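You operate a simulated robot arm through the tools that you are given. There is no shell and no other tool. Be economical: measure what you need, move in short steps, check, and stop when the job is done.

You run a simulated robot arm. Do the job below in one go: nothing can be reset, and whatever is moved stays where it is left.

## Task
Switch the receiver off, move the remote to the subwoofer and wipe the dust off the disc player.
Fine: use the yellow cloth and put it back. What is to be rubbed or washed off counts as gone when no trace of it is left.

The check looks at the end state, three seconds after you hand in, the way a careful person would. Anything else that was tipped, shoved, dropped, spilled or broken makes it a failure. Flat cloth is picked up by pressing the open fingertips on it (5 to 10 N) and closing them slowly along it; thin cloth reads only 2 to 8 mm in the jaws.

## Robot
A 6-joint arm with a four-finger gripper on a trunk, on a base that drives. Base frame: it is fixed to the floor where the robot stands at the start and does not move with it; the origin is under the middle of the robot, x ahead of it, y to its left, z up. Units: m, degrees, N and s.
With the tool pointing down near the work surface it reaches from about 0.56 to 0.88 m from the robot's upright axis, wherever it stands. Its first joint turns from -166.0 to 166.0 degrees. Places, roughly: channel one fader [0.4, 0.4, 1]; channel two fader [0.3, 0.4, 1]; dust on the disc player [0.6, -0.3, 1.2]; echo knob [0.4, 0.3, 1]; mixer master knob [0.4, 0.2, 1]; mixer switch [0.3, 0.2, 1]; mute key [0.5, 0, 1]; open key [0.5, -0.3, 1.1]; play key [0.5, -0.4, 1.1]; receiver power key [0.5, 0, 1]; source knob [0.5, -0.3, 1]; speakers a key [0.5, -0.1, 1]; speakers b key [0.5, -0.1, 1]; strip switch [0.6, 0.4, 1]; subwoofer knob [0.6, -0.7, 1.2]; subwoofer switch [0.6, -0.5, 1.2]. Payload 3.43 kg.
The tool frame sits at the grasp point between the pads (the TCP): z along the fingers, y along the line on which they close. The tips reach 0.03 m beyond it. Largest opening 0.12 m; the body of the gripper starts 0.085 m behind the TCP.
Orientation is that of the tool frame in the base frame, as a unit quaternion [w, x, y, z]. With the fingers straight down and closing along the base's y, the tool's x points along the base's -x, its y along +y and its z along -z.

## Interface
- The arm moves only by the tool nudge_tool. Its argument "rows" is a list of rows, each an object of numbers (a shift or turn left out is 0, a gripper value left out holds the last): "x", "y", "z": the shift along the base's x, y, z in m; "wx", "wy", "wz": the turn, a rotation vector about the base's x, y, z in degrees; "jaw": the finger opening in m, from 0 to 0.12. In form: [{"x": .., "y": .., "z": .., "wx": .., "wy": .., "wz": .., "jaw": ..}, ...]. A call has 1 to 8 rows; each row shifts and turns the commanded pose from where the row before left it. Each row takes 0.2 s and may step no farther than 0.05 m and 8.6 degrees from the row before; otherwise, or with a gripper value out of range, the whole call is refused. Where a pose cannot be reached the arm comes as near as it can. A force on the tool above 50 N (or 10 N above the force at the start of the call, whichever is more), or a blocked arm, ends the call early, and 0.2 s more pass. Each finger halts on what it meets, pressing with about 22 N; the grip force reading is that of the motor and also rises with nothing between the fingers. The clock runs only during rows and for 0.2 s after the last one: add rows that do not move to give the fingers time. The reply holds the time, the measured pose of the TCP, the force on the tool along the base axes, the opening and the grip force, in the units named above and with some noise, with the torque about the TCP (base axes, N m) and any sound that the robot's microphone picked up, and new pictures: "pictures" is both (left out), scene, wrist or none.
- Cameras (640 x 400 px; columns grow to the right, rows downward): "scene" is now at [0.0453, 0.1681, 1.7291]; the picture's right is [-0.45, -0.90, 0.00], its down [-0.73, 0.36, -0.59] and it looks along [0.52, -0.26, -0.81] (base axes); focal length 244 px, centre (320, 200). "wrist" rides on the gripper at [0.071, -0.017, -0.12] in the tool frame; the picture's right is [0.23, 0.97, 0.00], its down [-0.81, 0.19, -0.55] and it looks along [-0.54, 0.13, 0.83] (tool axes); focal length 275 px, centre (320, 200). There is no depth. A picture from a camera that has moved, and an enlarged one, comes with that camera's place and axes in the base frame and with its lens.
- lift_body(by): slides the trunk up (or, below 0, down) by that many m; the arm and the scene camera ride with it, the base frame stays. It gives what a move gives, with no picture.
- drive_base(legs): drives the robot by 1 to 6 legs, each [ahead, left, turn to the left] in m, m and degrees, along the robot's own axes; the way and the turn of a leg run together, so that a leg with both is an arc; at most 1.5 m and 180 degrees a leg. The arm and the cameras ride along, it lands a little off, and it stops where it bumps. It gives what a move gives, and a new picture of the scene camera.
- pan_tilt(pan, tilt): turns the head with the scene camera to pan (to the left, within 120 degrees either way) and tilt (down, from -29 to 69), counted from straight ahead of the robot. It gives what a move gives, and a new picture of the scene camera.
- zoom(camera, box): a new picture of the part [left, top, right, bottom] of that camera's present view, enlarged. The clock stands still meanwhile.
- sign_off(): hands the job in; it is judged then, once.

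Work in short steps. Places have to be worked out from the pictures, the camera data and where the tool is seen: move nearer, look again, correct. Check each grasp and each placing, and mend what went wrong. You have 120 turns and 260 pictures in all, those below and enlarged ones among them. Open the gripper and draw the arm clear of the work before you hand the job in, unless the task says otherwise; then end with one line.

The tools are called after "Request:" by a JSON object that holds its "fn" and its "kwargs". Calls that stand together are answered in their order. nudge_tool: Moves the arm, as the interface text tells. Its arguments: {"type":"object","properties":{"rows":{"type":"array","items":{"type":"object","properties":{"x":{"type":"number"},"y":{"type":"number"},"z":{"type":"number"},"wx":{"type":"number"},"wy":{"type":"number"},"wz":{"type":"number"},"jaw":{"type":"number"}}}},"pictures":{"type":"string","enum":["both","scene","wrist","none"]}},"required":["rows"]} The other tools are called the same way: lift_body (by) slides the trunk up or down; drive_base (legs) drives the base; pan_tilt (pan, tilt) turns the head that bears the scene camera; zoom (camera, box) takes an enlarged picture of a part of a camera's view; sign_off () hands the job in.

At the start:

```text
t: 0.0
tcp_pos: [0.4693, -0.2797, 1.3846]
orientation: [0.0, 0.0, 1.0, 0.001]
contact_force: [-0.6, 0.1, 0.5]
wrist_torque: [0.0, 0.02, -0.02]
opening: 0.1199
finger_force: 0.1
trunk travel left (down, up): [-0.325, 0.215]
robot x, y, heading: [0.0045, 0.0015, 0.2]
head pan, tilt: [-26.4, 54.1]
```

scene: 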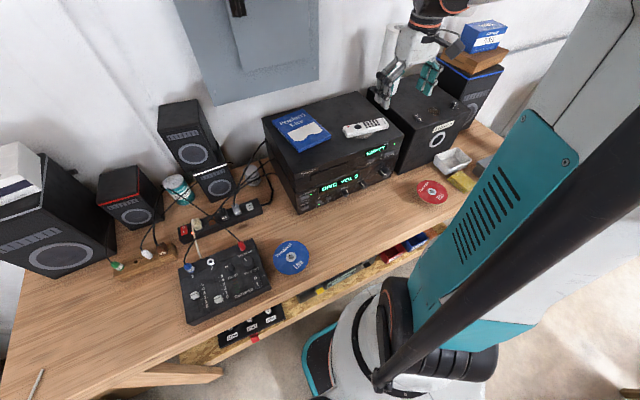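
wrist: 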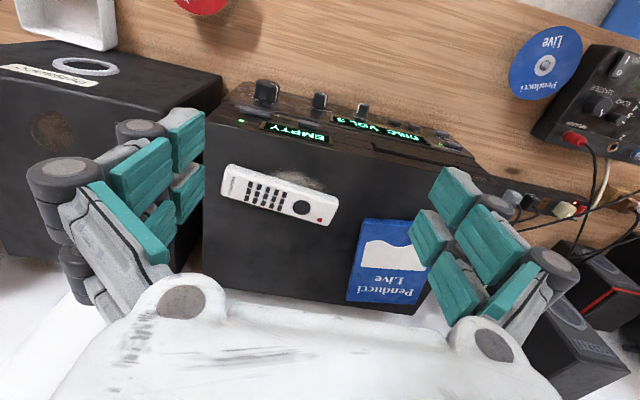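

The pictures show the disc player on the receiver, with the remote and a blue case on top, and the subwoofer to its right. I'll enlarge the key areas.

Request:
{"fn": "zoom", "kwargs": {"camera": "scene", "box": [250, 80, 410, 220]}}

Request:
{"fn": "zoom", "kwargs": {"camera": "scene", "box": [360, 20, 520, 220]}}

Request:
{"fn": "zoom", "kwargs": {"camera": "wrist", "box": [180, 60, 500, 320]}}

```text
2.86 times, centred on (330, 150) of scene
camera zoom: at [0.0453, 0.1681, 1.7291], right [-0.45, -0.9, 0.0], down [-0.73, 0.36, -0.59], along [0.52, -0.26, -0.81], focal length 698 px, centre (291, 343)
```

zoom: 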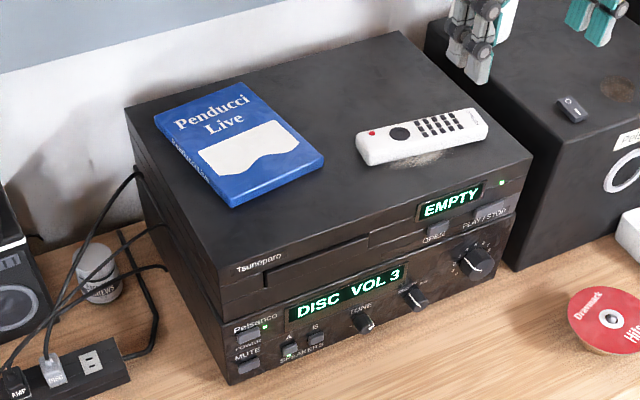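

```text
2.00 times, centred on (440, 120) of scene
camera zoom: at [0.0453, 0.1681, 1.7291], right [-0.45, -0.9, 0.0], down [-0.73, 0.36, -0.59], along [0.52, -0.26, -0.81], focal length 488 px, centre (80, 360)
```

zoom: 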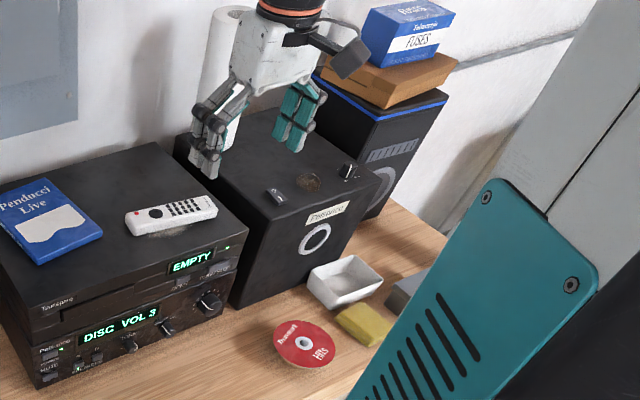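

```text
1.54 times, centred on (340, 190) of wrist
camera zoom: at [0.3993, -0.2969, 1.5039], right [-0.23, 0.97, 0.0], down [0.81, 0.19, 0.55], along [0.54, 0.13, -0.83], focal length 424 px, centre (289, 215)
```

zoom: 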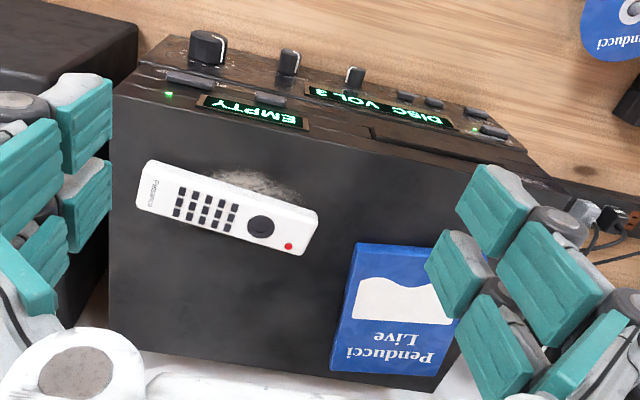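

The remote's top works out at about (0.617, -0.302, 1.173), with its long axis roughly along y (tilted about 7° toward +x). I'll turn the tool 83° so the jaws close across it, and move over it while staying high.

Request:
{"fn": "nudge_tool", "kwargs": {"rows": [{"wz": 8.3, "x": 0.02}, {"wz": 8.3, "x": 0.02}, {"wz": 8.3, "x": 0.02}, {"wz": 8.3, "x": 0.02}, {"wz": 8.3, "x": 0.02}, {"wz": 8.3, "x": 0.02}, {"wz": 8.3, "x": 0.02}, {"wz": 8.3, "y": -0.02}], "pictures": "none"}}

Request:
{"fn": "nudge_tool", "kwargs": {"rows": [{"wz": 8.3, "z": -0.02}, {"wz": 8.3, "z": -0.03}, {"z": -0.03}, {"z": -0.02}, {}]}}

```text
t: 1.8
tcp_pos: [0.608, -0.3003, 1.3856]
orientation: [-0.001, -0.549, 0.836, -0.001]
contact_force: [0.5, -1.0, 0.5]
wrist_torque: [-0.01, -0.03, -0.03]
opening: 0.12
finger_force: 0.0
trunk travel left (down, up): [-0.325, 0.215]
robot x, y, heading: [-0.0028, -0.0008, -0.1]
head pan, tilt: [-26.4, 54.1]
```

```text
t: 3.0
tcp_pos: [0.6098, -0.3007, 1.2851]
orientation: [0.0, -0.663, 0.749, 0.0]
contact_force: [0.4, -0.7, 0.5]
wrist_torque: [-0.01, -0.02, 0.04]
opening: 0.1203
finger_force: 0.0
trunk travel left (down, up): [-0.325, 0.215]
robot x, y, heading: [-0.0007, -0.0021, 0.1]
head pan, tilt: [-26.4, 54.1]
camera scene: at [0.0453, 0.1682, 1.7291], right [-0.45, -0.9, 0.0], down [-0.73, 0.36, -0.59], along [0.52, -0.26, -0.81], focal length 244 px, centre (320, 200)
camera wrist: at [0.618, -0.3727, 1.4048], right [-0.99, -0.11, 0.0], down [-0.09, 0.83, 0.55], along [-0.06, 0.55, -0.83], focal length 275 px, centre (320, 200)
```

scene: 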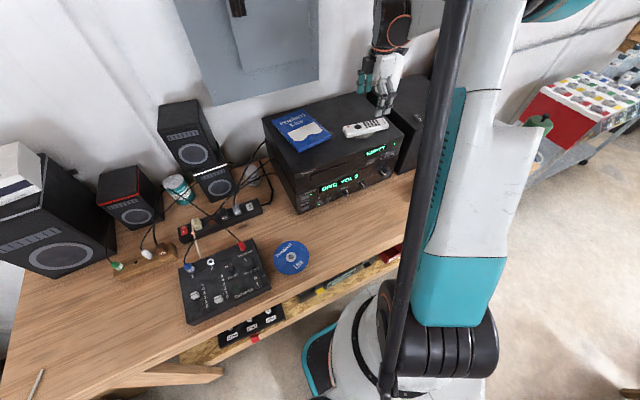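
wrist: 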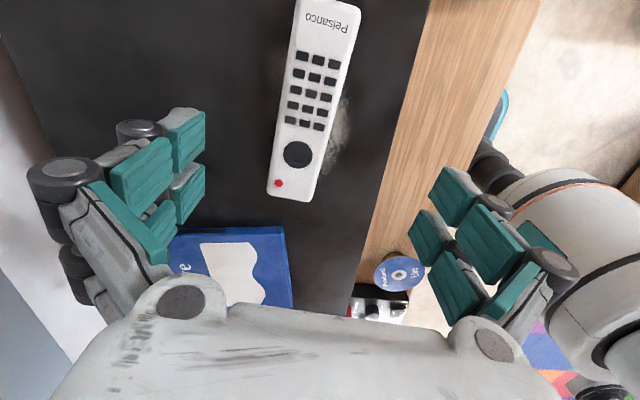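

The remote's centre is refined to (0.6225, -0.301). I'll shift over it and descend carefully, narrowing the jaws a little.

Request:
{"fn": "nudge_tool", "kwargs": {"rows": [{"x": 0.0125, "z": -0.03, "jaw": 0.09}, {"z": -0.03}, {"z": -0.015}, {"z": -0.01}, {}]}}

```text
t: 4.2
tcp_pos: [0.6219, -0.3008, 1.1986]
orientation: [0.0, -0.662, 0.749, -0.001]
contact_force: [-0.8, 0.0, -0.8]
wrist_torque: [-0.02, -0.01, 0.02]
opening: 0.0898
finger_force: 0.1
trunk travel left (down, up): [-0.325, 0.215]
robot x, y, heading: [-0.0005, 0.0001, 0.2]
head pan, tilt: [-26.4, 54.1]
camera scene: at [0.0452, 0.1682, 1.7291], right [-0.45, -0.9, 0.0], down [-0.73, 0.36, -0.59], along [0.52, -0.26, -0.81], focal length 244 px, centre (320, 200)
camera wrist: at [0.6308, -0.3725, 1.3184], right [-0.99, -0.11, 0.0], down [-0.09, 0.83, 0.55], along [-0.06, 0.55, -0.83], focal length 275 px, centre (320, 200)
```

scene: 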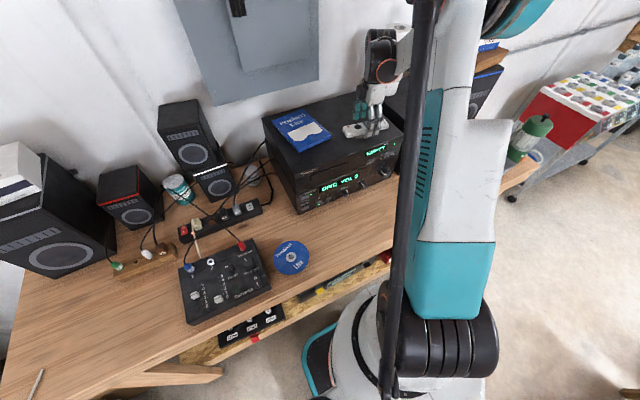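
wrist: 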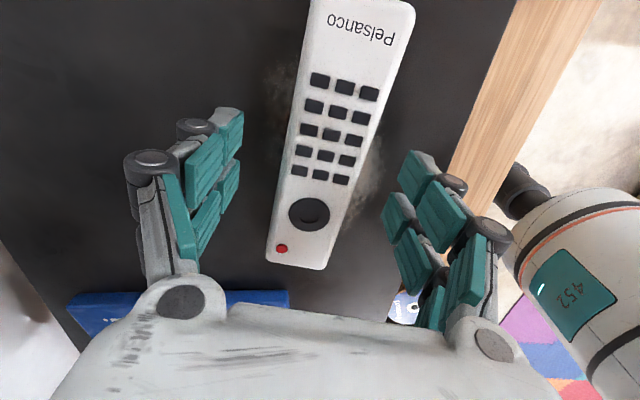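

The jaws straddle the remote properly. I'll feel down in small steps for the player top.

Request:
{"fn": "nudge_tool", "kwargs": {"rows": [{"z": -0.004}, {"z": -0.004}, {"z": -0.003}, {}], "pictures": "none"}}

```text
t: 5.2
tcp_pos: [0.6224, -0.2999, 1.1891]
orientation: [0.0, -0.663, 0.749, 0.0]
contact_force: [0.2, -0.1, -0.4]
wrist_torque: [0.01, 0.01, -0.02]
opening: 0.0899
finger_force: 0.0
trunk travel left (down, up): [-0.325, 0.215]
robot x, y, heading: [0.0007, 0.0003, -0.1]
head pan, tilt: [-26.4, 54.1]
```

There is no contact yet at 1.189, so I keep stepping down.

Request:
{"fn": "nudge_tool", "kwargs": {"rows": [{"z": -0.003}, {"z": -0.002}, {}], "pictures": "none"}}

```text
t: 6.0
tcp_pos: [0.6226, -0.3002, 1.1829]
orientation: [0.0, -0.663, 0.749, 0.0]
contact_force: [-0.5, -0.3, -0.1]
wrist_torque: [-0.01, -0.01, 0.0]
opening: 0.09
finger_force: 0.0
trunk travel left (down, up): [-0.325, 0.215]
robot x, y, heading: [0.0005, 0.0005, -0.0]
head pan, tilt: [-26.4, 54.1]
```

Still free of contact; closing gently on the remote here should overlap it by more than a centimetre.

Request:
{"fn": "nudge_tool", "kwargs": {"rows": [{"jaw": 0.06}, {"jaw": 0.045}, {"jaw": 0.03}, {"jaw": 0.03}]}}

```text
t: 6.6
tcp_pos: [0.6189, -0.2995, 1.1898]
orientation: [-0.001, -0.663, 0.749, -0.001]
contact_force: [4.5, -1.0, 56.2]
wrist_torque: [0.36, 0.38, -0.02]
opening: 0.0452
finger_force: 45.1
trunk travel left (down, up): [-0.325, 0.215]
robot x, y, heading: [-0.0016, 0.0, 0.1]
head pan, tilt: [-26.4, 54.1]
stopped in row 2: the force on the tool passed its limit at 74 N (the readings are from after the stop); the commanded pose is now the measured one
camera scene: at [0.0412, 0.1701, 1.7296], right [-0.45, -0.9, 0.0], down [-0.72, 0.36, -0.59], along [0.53, -0.26, -0.81], focal length 244 px, centre (320, 200)
camera wrist: at [0.6274, -0.3718, 1.3088], right [-0.99, -0.11, 0.0], down [-0.09, 0.83, 0.55], along [-0.06, 0.55, -0.83], focal length 275 px, centre (320, 200)
```

scene: 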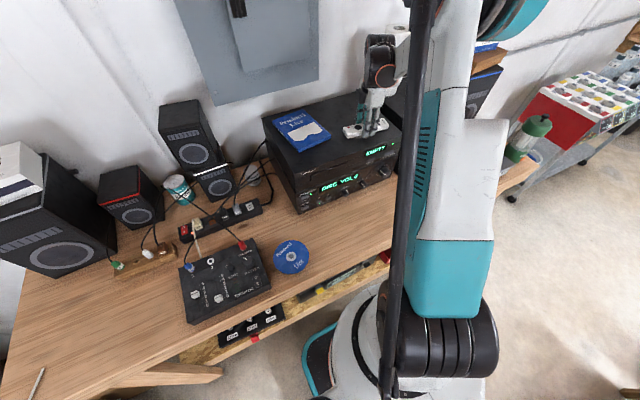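
wrist: 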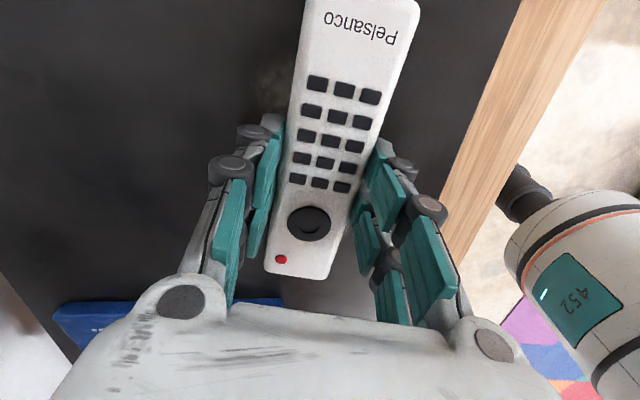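

The tips swung down onto the player top while closing, and the remote is now held (45 mm). I'll lift a little to release the press and hold the grip.

Request:
{"fn": "nudge_tool", "kwargs": {"rows": [{"z": 0.003, "jaw": 0.035}, {"z": 0.003}, {"z": 0.01}, {"z": 0.03}, {"z": 0.03}, {}]}}

```text
t: 8.0
tcp_pos: [0.6225, -0.2995, 1.2612]
orientation: [-0.001, -0.663, 0.749, 0.001]
contact_force: [0.1, 0.6, -0.9]
wrist_torque: [-0.01, 0.0, 0.0]
opening: 0.0455
finger_force: 21.7
trunk travel left (down, up): [-0.325, 0.215]
robot x, y, heading: [-0.0007, -0.0011, 0.2]
head pan, tilt: [-26.4, 54.1]
camera scene: at [0.0459, 0.1679, 1.729], right [-0.45, -0.9, 0.0], down [-0.73, 0.36, -0.59], along [0.52, -0.26, -0.81], focal length 244 px, centre (320, 200)
camera wrist: at [0.6314, -0.372, 1.3811], right [-0.99, -0.11, 0.0], down [-0.09, 0.83, 0.55], along [-0.06, 0.55, -0.83], focal length 275 px, centre (320, 200)
```

scene: 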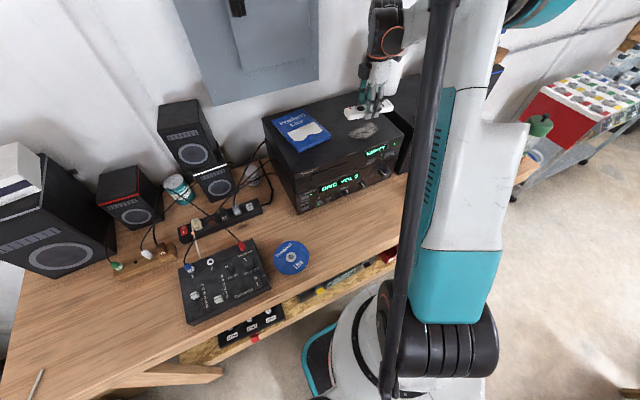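
wrist: 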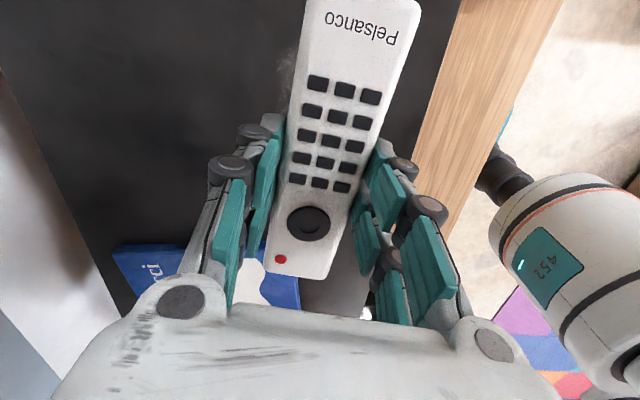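

The remote is held, and the dust patch it covered is visible. The subwoofer is at the edge of reach, so I'll raise the arm and drive right about 0.3 m.

Request:
{"fn": "nudge_tool", "kwargs": {"rows": [{"z": 0.04}, {"z": 0.04}, {"z": 0.04}, {}], "pictures": "none"}}

Request:
{"fn": "drive_base", "kwargs": {"legs": [[0, -0.3, 0]]}}

Request:
{"fn": "zoom", "kwargs": {"camera": "wrist", "box": [0, 0, 640, 400]}}

```text
t: 9.0
tcp_pos: [0.6211, -0.3017, 1.3804]
orientation: [-0.001, -0.663, 0.748, 0.002]
contact_force: [-0.3, -0.3, -2.3]
wrist_torque: [0.0, -0.01, 0.0]
opening: 0.0457
finger_force: 22.0
trunk travel left (down, up): [-0.325, 0.215]
robot x, y, heading: [-0.0028, 0.0007, -0.2]
head pan, tilt: [-26.4, 54.1]
```

```text
t: 11.0
tcp_pos: [0.6204, -0.5987, 1.381]
orientation: [-0.001, -0.662, 0.75, 0.002]
contact_force: [-0.2, -0.7, -1.8]
wrist_torque: [0.04, 0.02, -0.04]
opening: 0.0458
finger_force: 21.9
trunk travel left (down, up): [-0.325, 0.215]
robot x, y, heading: [-0.0003, -0.2952, 0.1]
head pan, tilt: [-26.4, 54.1]
camera scene: at [0.0455, -0.1291, 1.7292], right [-0.45, -0.9, 0.0], down [-0.73, 0.36, -0.59], along [0.52, -0.26, -0.81], focal length 244 px, centre (320, 200)
```

scene: 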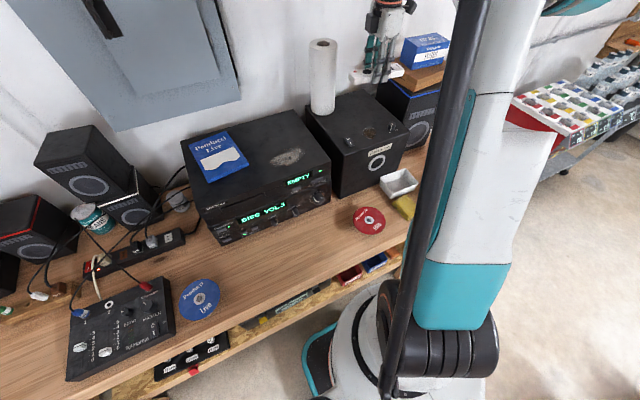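

```text
1.00 times, centred on (320, 200) of wrist (not enlarged: the box is as wide or as high as the picture)
camera zoom: at [0.6297, -0.6708, 1.5005], right [-0.99, -0.11, 0.0], down [-0.09, 0.83, 0.55], along [-0.06, 0.55, -0.83], focal length 275 px, centre (320, 200)
```

zoom: 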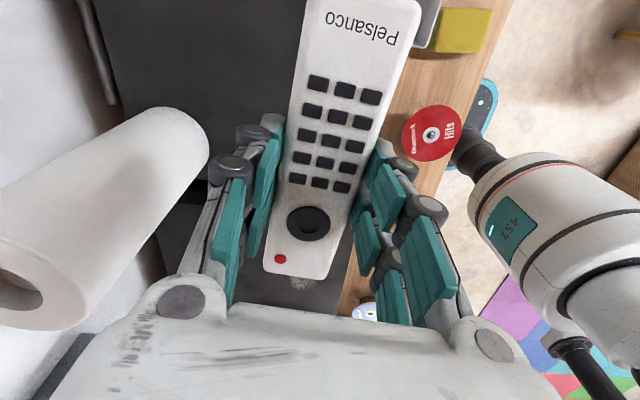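

Now I'll enlarge the view of the subwoofer top.

Request:
{"fn": "zoom", "kwargs": {"camera": "scene", "box": [290, 40, 450, 220]}}

```text
2.22 times, centred on (370, 130) of scene
camera zoom: at [0.0455, -0.1291, 1.7292], right [-0.45, -0.9, 0.0], down [-0.73, 0.36, -0.59], along [0.52, -0.26, -0.81], focal length 543 px, centre (209, 356)
```

zoom: 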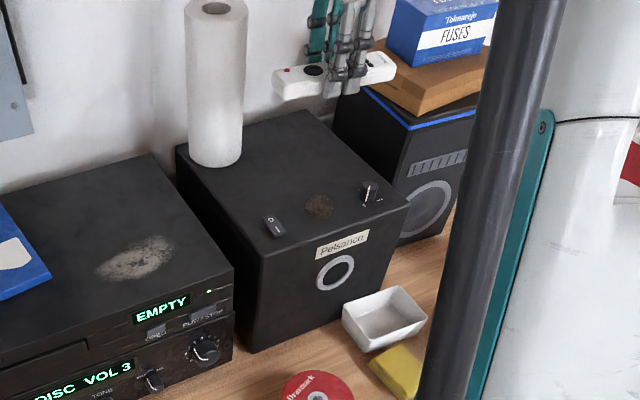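

The roll stands on the sub's left-rear corner, and the top spans about x 0.524–0.828, y -0.455 to -0.722, z ≈1.175. Stain, switch and knob sit near the front edge, so I'll set the remote at (0.66, -0.62).

Request:
{"fn": "nudge_tool", "kwargs": {"rows": [{"x": 0.04, "y": -0.021}, {"z": -0.04}, {"z": -0.04}, {"z": -0.04}, {"z": -0.025}, {}]}}

Request:
{"fn": "zoom", "kwargs": {"camera": "scene", "box": [290, 40, 450, 220]}}

```text
t: 12.4
tcp_pos: [0.6611, -0.6175, 1.2354]
orientation: [-0.001, -0.662, 0.75, 0.002]
contact_force: [-0.2, 0.6, -1.2]
wrist_torque: [0.0, 0.0, 0.0]
opening: 0.0455
finger_force: 21.6
trunk travel left (down, up): [-0.325, 0.215]
robot x, y, heading: [0.0006, -0.298, 0.1]
head pan, tilt: [-26.4, 54.1]
camera scene: at [0.0453, -0.1276, 1.7291], right [-0.45, -0.9, 0.0], down [-0.73, 0.36, -0.59], along [0.52, -0.26, -0.81], focal length 244 px, centre (320, 200)
camera wrist: at [0.6691, -0.6904, 1.3556], right [-0.99, -0.11, 0.0], down [-0.09, 0.83, 0.55], along [-0.06, 0.55, -0.83], focal length 275 px, centre (320, 200)
```

scene: 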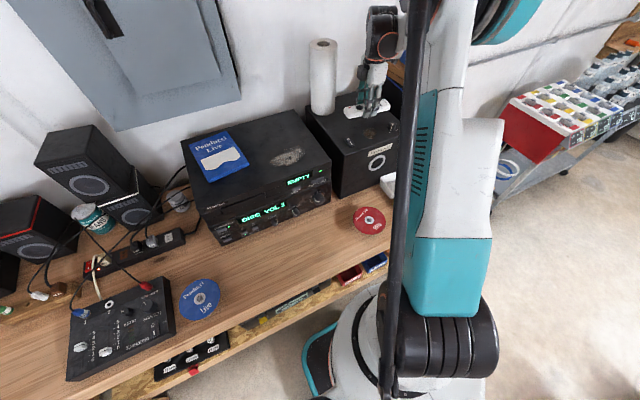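
wrist: 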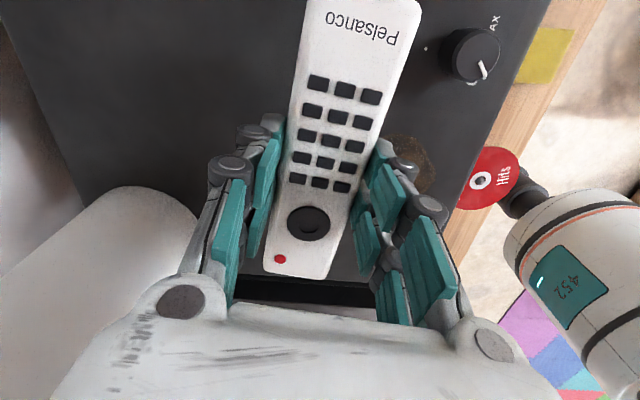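

```text
2.22 times, centred on (370, 130) of scene
camera zoom: at [0.0453, -0.1276, 1.7291], right [-0.45, -0.9, 0.0], down [-0.73, 0.36, -0.59], along [0.52, -0.26, -0.81], focal length 543 px, centre (209, 356)
```

zoom: 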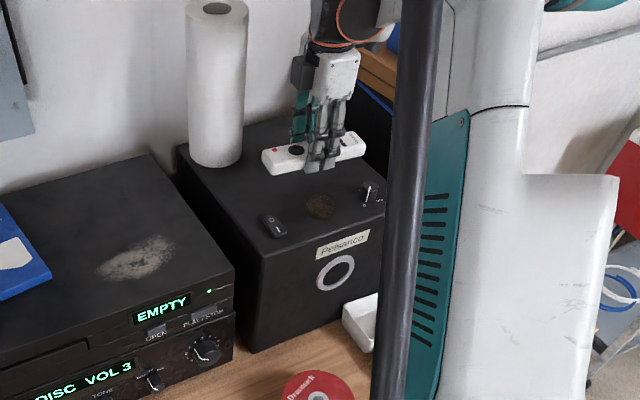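

The remote hovers about 3 cm above the free area. I'll lower in small steps until it touches.

Request:
{"fn": "nudge_tool", "kwargs": {"rows": [{"x": 0.008, "z": -0.01}, {"z": -0.008}, {"z": -0.005}, {"z": -0.003}, {}], "pictures": "none"}}

```text
t: 13.6
tcp_pos: [0.6682, -0.6178, 1.2105]
orientation: [-0.001, -0.662, 0.75, 0.002]
contact_force: [-0.4, 0.0, -0.8]
wrist_torque: [0.0, -0.01, -0.01]
opening: 0.0456
finger_force: 22.0
trunk travel left (down, up): [-0.325, 0.215]
robot x, y, heading: [-0.0024, -0.2952, -0.0]
head pan, tilt: [-26.4, 54.1]
```

No contact at 1.2105, so I continue in 2 mm steps.

Request:
{"fn": "nudge_tool", "kwargs": {"rows": [{"z": -0.002}, {"z": -0.002}, {}], "pictures": "none"}}

Request:
{"fn": "nudge_tool", "kwargs": {"rows": [{"z": -0.002}, {}], "pictures": "none"}}

```text
t: 14.4
tcp_pos: [0.6699, -0.6179, 1.2059]
orientation: [-0.001, -0.663, 0.749, 0.001]
contact_force: [-0.1, -0.1, -0.5]
wrist_torque: [0.0, 0.0, -0.02]
opening: 0.0457
finger_force: 22.1
trunk travel left (down, up): [-0.325, 0.215]
robot x, y, heading: [0.0011, -0.299, 0.2]
head pan, tilt: [-26.4, 54.1]
```

```text
t: 15.0
tcp_pos: [0.6681, -0.6169, 1.2046]
orientation: [-0.001, -0.662, 0.75, 0.002]
contact_force: [-0.9, -0.4, -0.9]
wrist_torque: [0.0, -0.04, 0.01]
opening: 0.0453
finger_force: 21.7
trunk travel left (down, up): [-0.325, 0.215]
robot x, y, heading: [0.0037, -0.3013, 0.0]
head pan, tilt: [-26.4, 54.1]
```

Still free; two more small steps.

Request:
{"fn": "nudge_tool", "kwargs": {"rows": [{"z": -0.002}, {"z": -0.001}, {}], "pictures": "none"}}

Request:
{"fn": "nudge_tool", "kwargs": {"rows": [{"z": -0.002}, {"z": -0.001}, {}], "pictures": "wrist"}}

```text
t: 15.8
tcp_pos: [0.6688, -0.6165, 1.2015]
orientation: [-0.001, -0.662, 0.749, 0.001]
contact_force: [-1.2, -1.2, -1.6]
wrist_torque: [-0.02, -0.02, -0.01]
opening: 0.0457
finger_force: 22.0
trunk travel left (down, up): [-0.325, 0.215]
robot x, y, heading: [0.0011, -0.2974, 0.1]
head pan, tilt: [-26.4, 54.1]
```

```text
t: 16.6
tcp_pos: [0.6675, -0.6179, 1.1986]
orientation: [-0.001, -0.662, 0.75, 0.001]
contact_force: [0.2, 0.2, -0.8]
wrist_torque: [0.0, 0.03, 0.02]
opening: 0.0455
finger_force: 22.1
trunk travel left (down, up): [-0.325, 0.215]
robot x, y, heading: [0.004, -0.2978, 0.1]
head pan, tilt: [-26.4, 54.1]
camera wrist: at [0.6773, -0.6907, 1.3175], right [-0.99, -0.11, 0.0], down [-0.09, 0.83, 0.55], along [-0.06, 0.55, -0.83], focal length 275 px, centre (320, 200)
```

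wrist: 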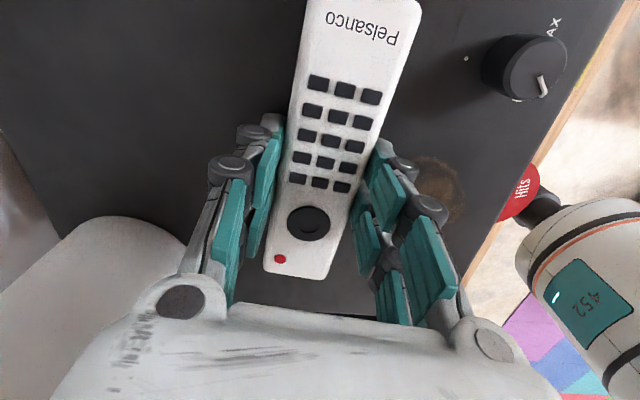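

Not touching yet; I continue slowly with smaller increments.

Request:
{"fn": "nudge_tool", "kwargs": {"rows": [{"z": -0.0015}, {"z": -0.0015}, {}], "pictures": "none"}}

Request:
{"fn": "nudge_tool", "kwargs": {"rows": [{"z": -0.0015}, {"z": -0.0015}, {}], "pictures": "none"}}

Request:
{"fn": "zoom", "kwargs": {"camera": "scene", "box": [330, 80, 410, 140]}}

```text
t: 17.4
tcp_pos: [0.6692, -0.6179, 1.1958]
orientation: [-0.001, -0.661, 0.75, 0.001]
contact_force: [0.0, -0.2, -0.5]
wrist_torque: [-0.01, -0.01, 0.03]
opening: 0.0457
finger_force: 22.1
trunk travel left (down, up): [-0.325, 0.215]
robot x, y, heading: [-0.0032, -0.2983, 0.1]
head pan, tilt: [-26.4, 54.1]
```

```text
t: 18.2
tcp_pos: [0.6687, -0.617, 1.1945]
orientation: [-0.001, -0.662, 0.749, -0.001]
contact_force: [8.1, -4.3, 30.1]
wrist_torque: [-0.05, -0.42, -0.05]
opening: 0.0456
finger_force: 21.7
trunk travel left (down, up): [-0.325, 0.215]
robot x, y, heading: [-0.0027, -0.2932, -0.1]
head pan, tilt: [-26.4, 54.1]
```

```text
6.67 times, centred on (370, 110) of scene
camera zoom: at [0.0438, -0.1271, 1.7294], right [-0.45, -0.9, 0.0], down [-0.72, 0.36, -0.59], along [0.53, -0.26, -0.81], focal length 1628 px, centre (-13, 800)
```

zoom: 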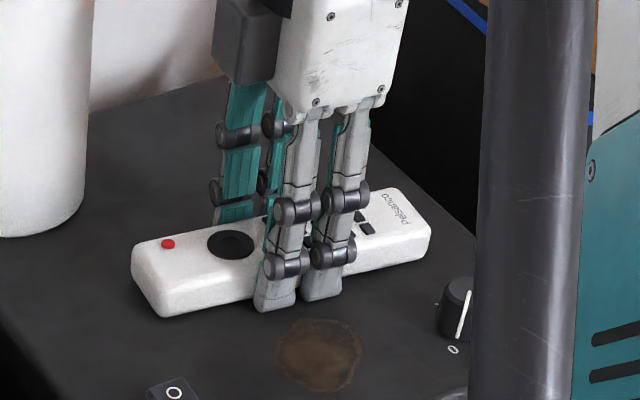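

Contact at z≈1.1945, with the remote resting on the sub. I'll ease off a millimetre, open to 0.075 and rise.

Request:
{"fn": "nudge_tool", "kwargs": {"rows": [{"z": 0.0015}, {"jaw": 0.055}, {"jaw": 0.075}, {"z": 0.005}, {"z": 0.03}, {"z": 0.04}, {"z": 0.04}, {"z": 0.04}]}}

Request:
{"fn": "zoom", "kwargs": {"camera": "scene", "box": [290, 40, 450, 220]}}

```text
t: 20.0
tcp_pos: [0.6681, -0.6185, 1.352]
orientation: [0.0, -0.662, 0.75, 0.001]
contact_force: [-0.4, 0.0, 0.1]
wrist_torque: [-0.03, -0.07, -0.02]
opening: 0.075
finger_force: 0.0
trunk travel left (down, up): [-0.325, 0.215]
robot x, y, heading: [0.0, -0.2928, -0.0]
head pan, tilt: [-26.4, 54.1]
camera scene: at [0.0448, -0.1275, 1.7291], right [-0.45, -0.9, 0.0], down [-0.73, 0.36, -0.59], along [0.53, -0.26, -0.81], focal length 244 px, centre (320, 200)
camera wrist: at [0.6773, -0.6906, 1.4706], right [-0.99, -0.11, 0.0], down [-0.09, 0.83, 0.55], along [-0.06, 0.55, -0.83], focal length 275 px, centre (320, 200)
```

scene: 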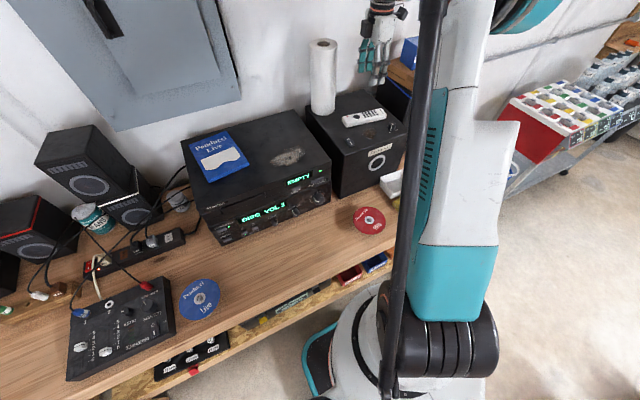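
wrist: 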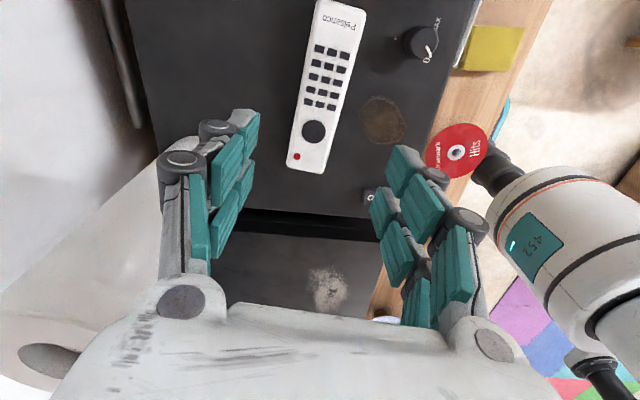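

```text
2.22 times, centred on (370, 130) of scene
camera zoom: at [0.0448, -0.1275, 1.7291], right [-0.45, -0.9, 0.0], down [-0.73, 0.36, -0.59], along [0.53, -0.26, -0.81], focal length 543 px, centre (209, 356)
```

zoom: 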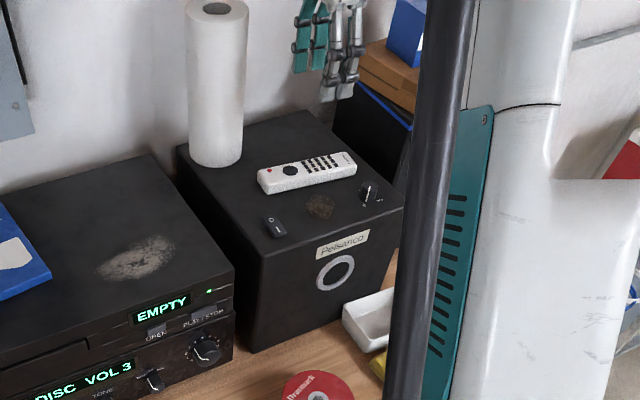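

The remote lies on the subwoofer, clear of the stain, switch and knob. The cloth is near (0.38, -0.67, 0.95), too close to the robot's axis, so I'll raise the arm a bit, back off 0.2 m, then go 0.15 m right.

Request:
{"fn": "nudge_tool", "kwargs": {"rows": [{"z": 0.03}, {"y": 0.05, "x": -0.04, "jaw": 0.1}, {"y": 0.04, "x": -0.04}, {}], "pictures": "none"}}

Request:
{"fn": "drive_base", "kwargs": {"legs": [[-0.2, 0, 0], [0, -0.15, 0]]}}

Request:
{"fn": "zoom", "kwargs": {"camera": "wrist", "box": [0, 0, 640, 400]}}

```text
refused: row 2 steps farther than a row can; nothing moved
```

```text
t: 22.6
tcp_pos: [0.4673, -0.7693, 1.3493]
orientation: [-0.001, -0.662, 0.75, 0.001]
contact_force: [-0.4, -1.2, 0.0]
wrist_torque: [0.04, 0.02, -0.04]
opening: 0.075
finger_force: 0.0
trunk travel left (down, up): [-0.325, 0.215]
robot x, y, heading: [-0.204, -0.4457, 0.2]
head pan, tilt: [-26.4, 54.1]
camera scene: at [-0.1564, -0.2784, 1.7292], right [-0.45, -0.9, 0.0], down [-0.73, 0.36, -0.59], along [0.52, -0.26, -0.81], focal length 244 px, centre (320, 200)
```

scene: 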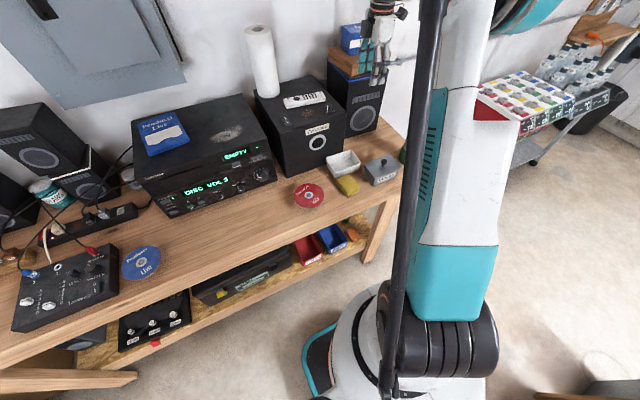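

```text
1.00 times, centred on (320, 200) of wrist (not enlarged: the box is as wide or as high as the picture)
camera zoom: at [0.4758, -0.8416, 1.4693], right [-0.99, -0.11, 0.0], down [-0.09, 0.83, 0.55], along [-0.06, 0.55, -0.83], focal length 275 px, centre (320, 200)
```

zoom: 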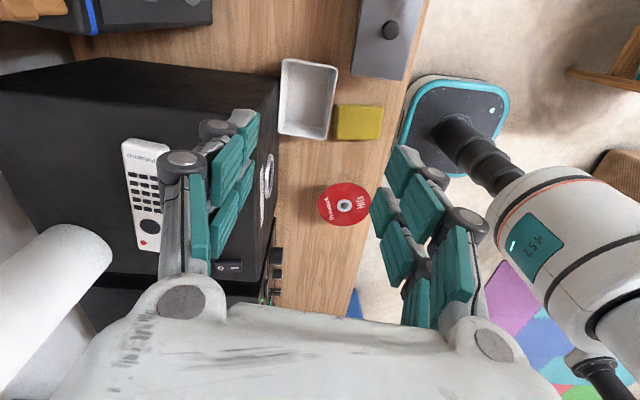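

Nothing was disturbed. The folded cloth is centred near (0.386, -0.683), just in front of the white tray. I'll turn the tool back so the jaws close along y, and move above it.

Request:
{"fn": "nudge_tool", "kwargs": {"rows": [{"wz": -8.3, "x": -0.012, "y": 0.012}, {"wz": -8.3, "x": -0.012, "y": 0.012}, {"wz": -8.3, "x": -0.012, "y": 0.012}, {"wz": -8.3, "x": -0.012, "y": 0.012}, {"wz": -8.3, "x": -0.012, "y": 0.012}, {"wz": -8.3, "x": -0.012, "y": 0.012}, {"wz": -8.3, "x": -0.012, "y": 0.012}, {"wz": -8.3}], "pictures": "none"}}

Request:
{"fn": "nudge_tool", "kwargs": {"rows": [{"wz": -8.3, "z": -0.04}, {"wz": -8.3, "z": -0.04}, {"z": -0.04}, {"z": -0.04}, {"z": -0.04}, {}]}}

```text
t: 24.4
tcp_pos: [0.3834, -0.6838, 1.3503]
orientation: [0.0, -0.143, 0.99, 0.001]
contact_force: [0.8, -0.4, 0.0]
wrist_torque: [0.03, -0.02, -0.01]
opening: 0.0751
finger_force: 0.0
trunk travel left (down, up): [-0.325, 0.215]
robot x, y, heading: [-0.204, -0.4461, 0.1]
head pan, tilt: [-26.4, 54.1]
```

```text
t: 25.8
tcp_pos: [0.3828, -0.6833, 1.1522]
orientation: [-0.001, 0.0, 1.0, 0.0]
contact_force: [0.1, -0.1, -0.4]
wrist_torque: [-0.06, 0.03, 0.06]
opening: 0.0749
finger_force: 0.1
trunk travel left (down, up): [-0.325, 0.215]
robot x, y, heading: [-0.1996, -0.4451, 0.2]
head pan, tilt: [-26.4, 54.1]
camera scene: at [-0.1569, -0.2763, 1.7291], right [-0.45, -0.9, 0.0], down [-0.73, 0.36, -0.59], along [0.52, -0.26, -0.81], focal length 244 px, centre (320, 200)
camera wrist: at [0.3119, -0.7008, 1.2707], right [-0.23, 0.97, 0.0], down [0.81, 0.19, 0.55], along [0.54, 0.13, -0.83], focal length 275 px, centre (320, 200)
```

scene: 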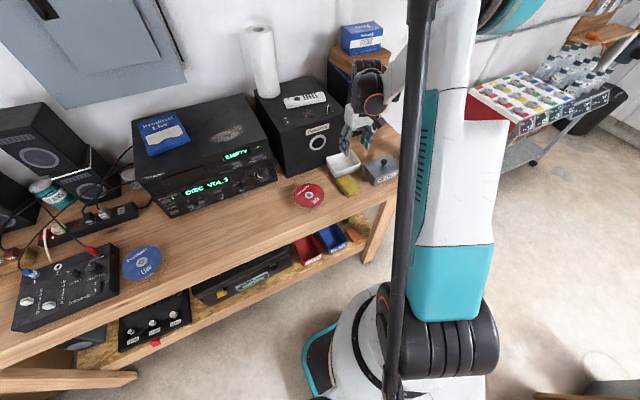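
wrist: 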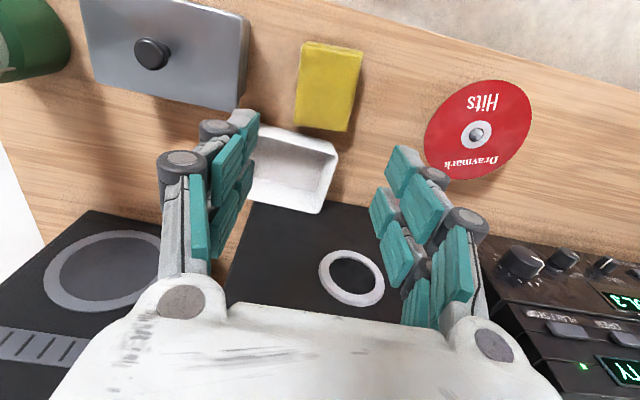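

The cloth spans about x 0.333–0.417, y -0.71 to -0.645. I'll centre on (0.375, -0.677), set the jaws to 0.05 and come down close.

Request:
{"fn": "nudge_tool", "kwargs": {"rows": [{"x": -0.008, "y": 0.006, "z": -0.04, "jaw": 0.05}, {"z": -0.04}, {"z": -0.04}, {"z": -0.03}, {}]}}

Request:
{"fn": "zoom", "kwargs": {"camera": "scene", "box": [310, 120, 410, 210]}}

```text
t: 27.0
tcp_pos: [0.3738, -0.6784, 1.0006]
orientation: [0.0, 0.0, 1.0, 0.001]
contact_force: [0.4, 0.2, -0.1]
wrist_torque: [-0.02, 0.0, -0.02]
opening: 0.0504
finger_force: 0.0
trunk travel left (down, up): [-0.325, 0.215]
robot x, y, heading: [-0.2021, -0.4441, -0.1]
head pan, tilt: [-26.4, 54.1]
camera scene: at [-0.1568, -0.2765, 1.7291], right [-0.45, -0.9, 0.0], down [-0.73, 0.36, -0.59], along [0.52, -0.26, -0.81], focal length 244 px, centre (320, 200)
camera wrist: at [0.3039, -0.6945, 1.1206], right [-0.23, 0.97, 0.0], down [0.81, 0.19, 0.55], along [0.54, 0.13, -0.83], focal length 275 px, centre (320, 200)
```

scene: 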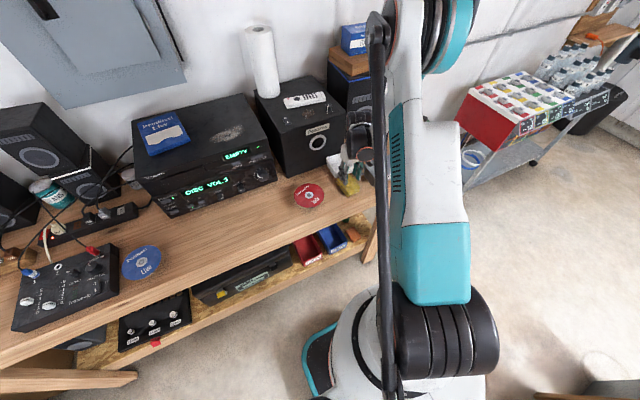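
wrist: 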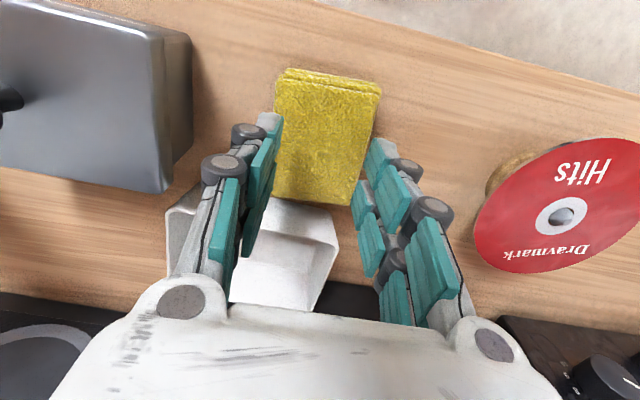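

```text
4.44 times, centred on (360, 165) of scene
camera zoom: at [-0.1568, -0.2765, 1.7291], right [-0.45, -0.9, 0.0], down [-0.73, 0.36, -0.59], along [0.52, -0.26, -0.81], focal length 1085 px, centre (142, 356)
```

zoom: 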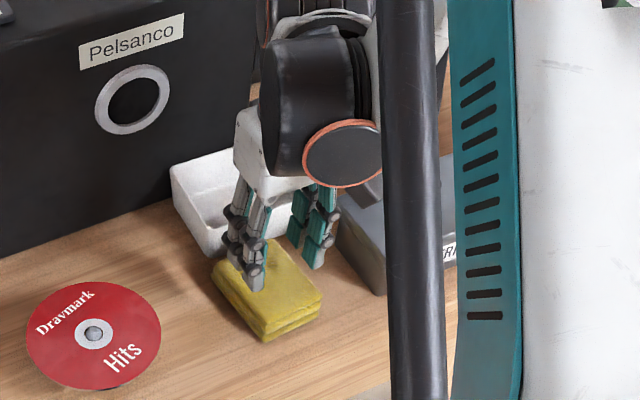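

The cloth is a folded pad about 1.5 cm thick, centred on (0.365, -0.676). I'll narrow the jaws to 0.035 so both tips land on it, then feel down.

Request:
{"fn": "nudge_tool", "kwargs": {"rows": [{"x": -0.007, "y": 0.002, "z": -0.006, "jaw": 0.035}, {"z": -0.004}, {}], "pictures": "none"}}

Request:
{"fn": "nudge_tool", "kwargs": {"rows": [{"z": -0.003}, {"z": -0.002}, {}], "pictures": "wrist"}}

```text
t: 27.8
tcp_pos: [0.3666, -0.6756, 0.9906]
orientation: [0.0, 0.001, 1.0, 0.001]
contact_force: [-0.5, -0.3, 0.2]
wrist_torque: [0.0, 0.03, -0.06]
opening: 0.0351
finger_force: 0.1
trunk travel left (down, up): [-0.325, 0.215]
robot x, y, heading: [-0.202, -0.4474, 0.4]
head pan, tilt: [-26.4, 54.1]
```

```text
t: 28.6
tcp_pos: [0.3679, -0.6761, 0.987]
orientation: [0.0, 0.001, 1.0, 0.003]
contact_force: [-0.1, 0.1, 0.7]
wrist_torque: [0.0, 0.0, 0.03]
opening: 0.0347
finger_force: 0.0
trunk travel left (down, up): [-0.325, 0.215]
robot x, y, heading: [-0.2041, -0.446, 0.3]
head pan, tilt: [-26.4, 54.1]
camera wrist: at [0.2968, -0.6926, 1.1055], right [-0.23, 0.97, 0.0], down [0.81, 0.19, 0.55], along [0.54, 0.13, -0.83], focal length 275 px, centre (320, 200)
```

wrist: 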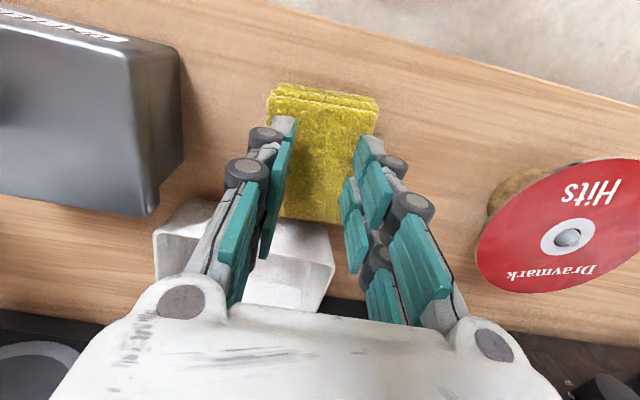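

The tips are over the pad and nearly touching. Small steps further down to get 5–10 N.

Request:
{"fn": "nudge_tool", "kwargs": {"rows": [{"z": -0.002}, {}], "pictures": "none"}}

Request:
{"fn": "nudge_tool", "kwargs": {"rows": [{"z": -0.002}, {}], "pictures": "none"}}

Request:
{"fn": "nudge_tool", "kwargs": {"rows": [{"z": -0.002}, {}], "pictures": "none"}}

```text
t: 29.2
tcp_pos: [0.3675, -0.6767, 0.9846]
orientation: [0.0, 0.001, 1.0, 0.002]
contact_force: [-0.7, 0.1, -1.4]
wrist_torque: [-0.03, -0.01, 0.0]
opening: 0.0353
finger_force: 0.1
trunk travel left (down, up): [-0.325, 0.215]
robot x, y, heading: [-0.2035, -0.4421, -0.0]
head pan, tilt: [-26.4, 54.1]
```

```text
t: 29.8
tcp_pos: [0.3675, -0.6762, 0.9827]
orientation: [0.0, 0.0, 1.0, 0.001]
contact_force: [0.0, -0.3, 0.3]
wrist_torque: [0.01, -0.02, 0.03]
opening: 0.0351
finger_force: 0.0
trunk travel left (down, up): [-0.325, 0.215]
robot x, y, heading: [-0.2008, -0.4455, -0.2]
head pan, tilt: [-26.4, 54.1]
```

```text
t: 30.4
tcp_pos: [0.3668, -0.6763, 0.9803]
orientation: [0.0, 0.001, 1.0, 0.002]
contact_force: [-0.4, 0.7, -0.8]
wrist_torque: [0.0, -0.02, 0.0]
opening: 0.035
finger_force: 0.0
trunk travel left (down, up): [-0.325, 0.215]
robot x, y, heading: [-0.2035, -0.4441, -0.1]
head pan, tilt: [-26.4, 54.1]
```

Still no contact at 0.980; continuing.

Request:
{"fn": "nudge_tool", "kwargs": {"rows": [{"z": -0.003}, {}], "pictures": "none"}}

Request:
{"fn": "nudge_tool", "kwargs": {"rows": [{"z": -0.002}, {}], "pictures": "none"}}

Request:
{"fn": "nudge_tool", "kwargs": {"rows": [{"z": -0.002}, {}], "pictures": "wrist"}}

```text
t: 31.0
tcp_pos: [0.3669, -0.6754, 0.9778]
orientation: [0.001, 0.001, 1.0, 0.002]
contact_force: [1.1, 1.0, -0.5]
wrist_torque: [-0.01, -0.02, 0.03]
opening: 0.0351
finger_force: 0.1
trunk travel left (down, up): [-0.325, 0.215]
robot x, y, heading: [-0.2025, -0.4458, 0.1]
head pan, tilt: [-26.4, 54.1]
```

```text
t: 31.6
tcp_pos: [0.3671, -0.6759, 0.9759]
orientation: [-0.001, 0.001, 1.0, 0.0]
contact_force: [-0.4, 0.3, 0.0]
wrist_torque: [0.0, -0.01, -0.02]
opening: 0.0349
finger_force: 0.0
trunk travel left (down, up): [-0.325, 0.215]
robot x, y, heading: [-0.2021, -0.4459, -0.0]
head pan, tilt: [-26.4, 54.1]
```

```text
t: 32.2
tcp_pos: [0.3665, -0.6748, 0.9743]
orientation: [0.001, 0.001, 1.0, 0.001]
contact_force: [8.8, -2.2, 26.3]
wrist_torque: [-0.21, -0.24, 0.02]
opening: 0.0359
finger_force: 0.8
trunk travel left (down, up): [-0.325, 0.215]
robot x, y, heading: [-0.2003, -0.4456, 0.3]
head pan, tilt: [-26.4, 54.1]
camera wrist: at [0.2959, -0.6921, 1.0933], right [-0.23, 0.97, 0.0], down [0.81, 0.19, 0.55], along [0.54, 0.13, -0.83], focal length 275 px, centre (320, 200)
```

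wrist: 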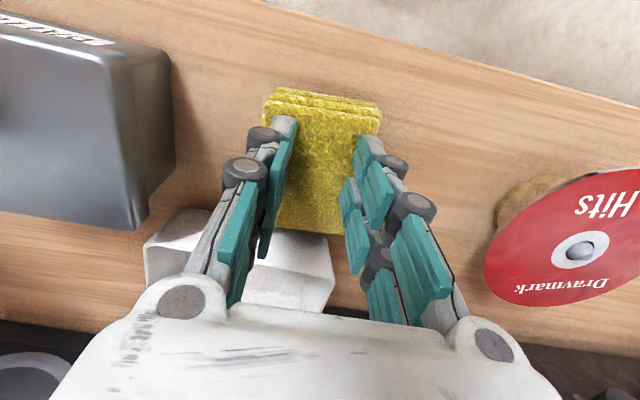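

Contact at about 26 N; I'll ease up 1.3 mm to about 10 N, then close slowly along the cloth.

Request:
{"fn": "nudge_tool", "kwargs": {"rows": [{"z": -0.0}, {"z": 0.0013}, {"jaw": 0.03}, {"jaw": 0.025}, {"jaw": 0.02}], "pictures": "none"}}

Request:
{"fn": "nudge_tool", "kwargs": {"rows": [{"jaw": 0.016}, {"jaw": 0.012}, {"jaw": 0.008}, {"jaw": 0.004}, {"jaw": 0.0}, {}], "pictures": "wrist"}}

```text
t: 33.4
tcp_pos: [0.3665, -0.6748, 0.9737]
orientation: [0.0, 0.001, 1.0, 0.002]
contact_force: [-0.8, 1.2, 2.6]
wrist_torque: [-0.01, 0.04, 0.01]
opening: 0.0193
finger_force: 0.1
trunk travel left (down, up): [-0.325, 0.215]
robot x, y, heading: [-0.2025, -0.4423, 0.3]
head pan, tilt: [-26.4, 54.1]
```

```text
t: 34.8
tcp_pos: [0.3661, -0.6762, 0.9744]
orientation: [0.0, 0.001, 1.0, 0.001]
contact_force: [-0.3, -0.4, -0.4]
wrist_torque: [0.01, 0.03, 0.01]
opening: 0.0001
finger_force: 21.8
trunk travel left (down, up): [-0.325, 0.215]
robot x, y, heading: [-0.2003, -0.4411, -0.1]
head pan, tilt: [-26.4, 54.1]
camera wrist: at [0.2962, -0.6925, 1.0936], right [-0.23, 0.97, 0.0], down [0.81, 0.19, 0.55], along [0.54, 0.13, -0.83], focal length 275 px, centre (320, 200)
```

wrist: 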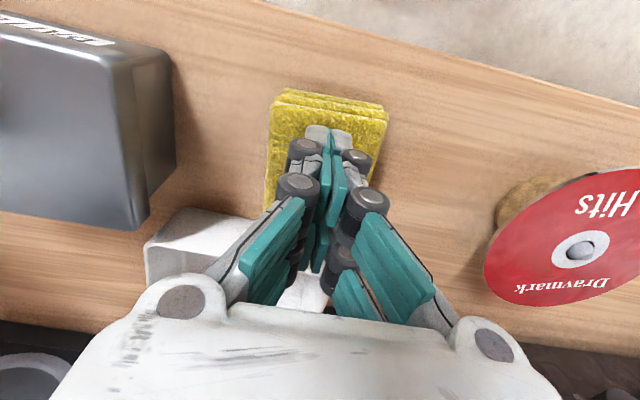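

The jaws closed empty; the force faded as the tips rose a little while closing. I'll reopen, press again, and follow down slightly while closing.

Request:
{"fn": "nudge_tool", "kwargs": {"rows": [{"z": 0.003}, {"jaw": 0.032}, {"z": -0.003}, {"z": -0.0005}, {}], "pictures": "none"}}

```text
t: 36.0
tcp_pos: [0.3681, -0.6744, 0.975]
orientation: [0.0, 0.0, 1.0, 0.001]
contact_force: [4.7, -1.6, 13.9]
wrist_torque: [-0.11, -0.14, -0.02]
opening: 0.0322
finger_force: 0.1
trunk travel left (down, up): [-0.325, 0.215]
robot x, y, heading: [-0.2008, -0.4445, -0.1]
head pan, tilt: [-26.4, 54.1]
```

Pressing with 14 N. Now closing in small steps while following down 0.2–0.3 mm per row, checking the force.

Request:
{"fn": "nudge_tool", "kwargs": {"rows": [{"jaw": 0.029}, {"jaw": 0.026, "z": -0.0002}, {"jaw": 0.023, "z": -0.0002}], "pictures": "none"}}

Request:
{"fn": "nudge_tool", "kwargs": {"rows": [{"jaw": 0.02, "z": -0.0003}, {"jaw": 0.017, "z": -0.0003}, {"jaw": 0.014, "z": -0.0003}], "pictures": "wrist"}}

```text
t: 36.8
tcp_pos: [0.367, -0.6755, 0.9745]
orientation: [0.0, 0.001, 1.0, 0.0]
contact_force: [-3.8, 0.2, 6.7]
wrist_torque: [0.02, 0.13, 0.02]
opening: 0.0217
finger_force: 0.1
trunk travel left (down, up): [-0.325, 0.215]
robot x, y, heading: [-0.2003, -0.4451, -0.1]
head pan, tilt: [-26.4, 54.1]
```

```text
t: 37.6
tcp_pos: [0.367, -0.6753, 0.9728]
orientation: [0.001, 0.001, 1.0, 0.001]
contact_force: [1.6, -3.1, 18.5]
wrist_torque: [-0.1, -0.05, -0.01]
opening: 0.013
finger_force: 0.1
trunk travel left (down, up): [-0.325, 0.215]
robot x, y, heading: [-0.2037, -0.4445, 0.1]
head pan, tilt: [-26.4, 54.1]
camera wrist: at [0.296, -0.6918, 1.0924], right [-0.23, 0.97, 0.0], down [0.81, 0.19, 0.55], along [0.54, 0.13, -0.83], focal length 275 px, centre (320, 200)
```

wrist: 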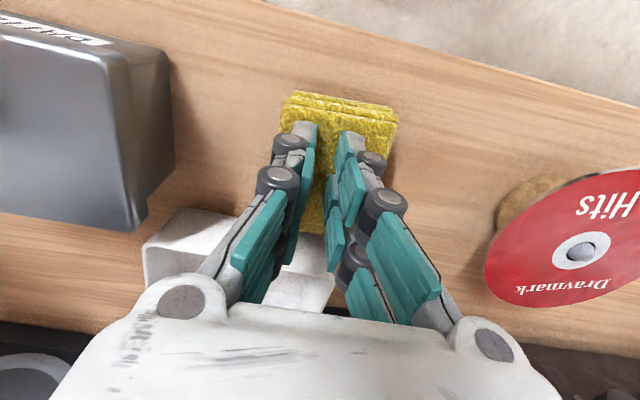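

About 18 N still on the cloth; I continue closing with the force held.

Request:
{"fn": "nudge_tool", "kwargs": {"rows": [{"jaw": 0.011}, {"jaw": 0.008}, {"jaw": 0.005, "z": -0.0002}, {"jaw": 0.0}, {}], "pictures": "wrist"}}

```text
t: 38.8
tcp_pos: [0.3682, -0.6753, 0.9718]
orientation: [0.0, 0.001, 1.0, 0.001]
contact_force: [-0.2, -0.2, 0.1]
wrist_torque: [0.02, -0.03, 0.02]
opening: 0.0
finger_force: 22.4
trunk travel left (down, up): [-0.325, 0.215]
robot x, y, heading: [-0.2005, -0.4437, 0.3]
head pan, tilt: [-26.4, 54.1]
camera wrist: at [0.2969, -0.6922, 1.0913], right [-0.23, 0.97, 0.0], down [0.81, 0.19, 0.55], along [0.54, 0.13, -0.83], focal length 275 px, centre (320, 200)
```

wrist: 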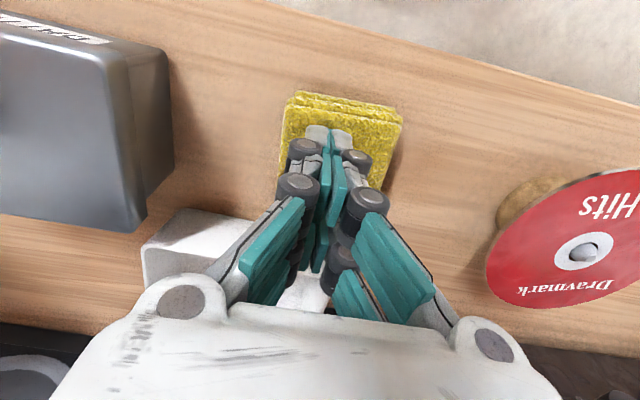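

The pad behaves like a stiff folded stack, so I'll grip it across its 6 cm width instead. Its centre is now near (0.376, -0.664) with a ~6° turn; I'll rise, open to 0.085, align and check.

Request:
{"fn": "nudge_tool", "kwargs": {"rows": [{"z": 0.01}, {"z": 0.03}, {"x": 0.008, "y": 0.011, "wz": 6, "jaw": 0.085}, {}, {}], "pictures": "wrist"}}

```text
t: 40.0
tcp_pos: [0.374, -0.663, 1.0114]
orientation: [0.0, -0.051, 0.999, 0.002]
contact_force: [0.3, 0.0, 1.2]
wrist_torque: [-0.02, 0.01, 0.0]
opening: 0.085
finger_force: 0.0
trunk travel left (down, up): [-0.325, 0.215]
robot x, y, heading: [-0.1984, -0.4447, -0.0]
head pan, tilt: [-26.4, 54.1]
camera wrist: at [0.306, -0.6883, 1.1312], right [-0.33, 0.94, 0.0], down [0.79, 0.27, 0.55], along [0.52, 0.18, -0.83], focal length 275 px, centre (320, 200)
```

wrist: 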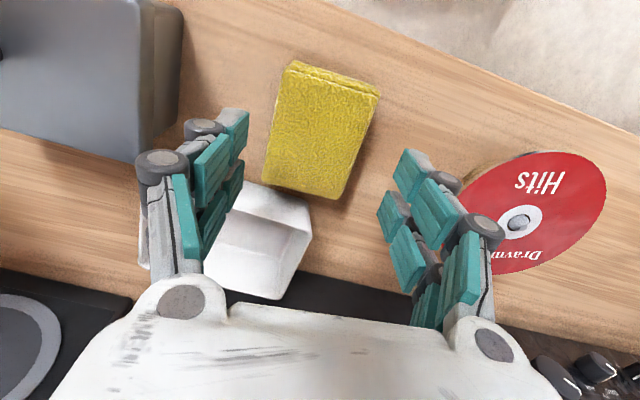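

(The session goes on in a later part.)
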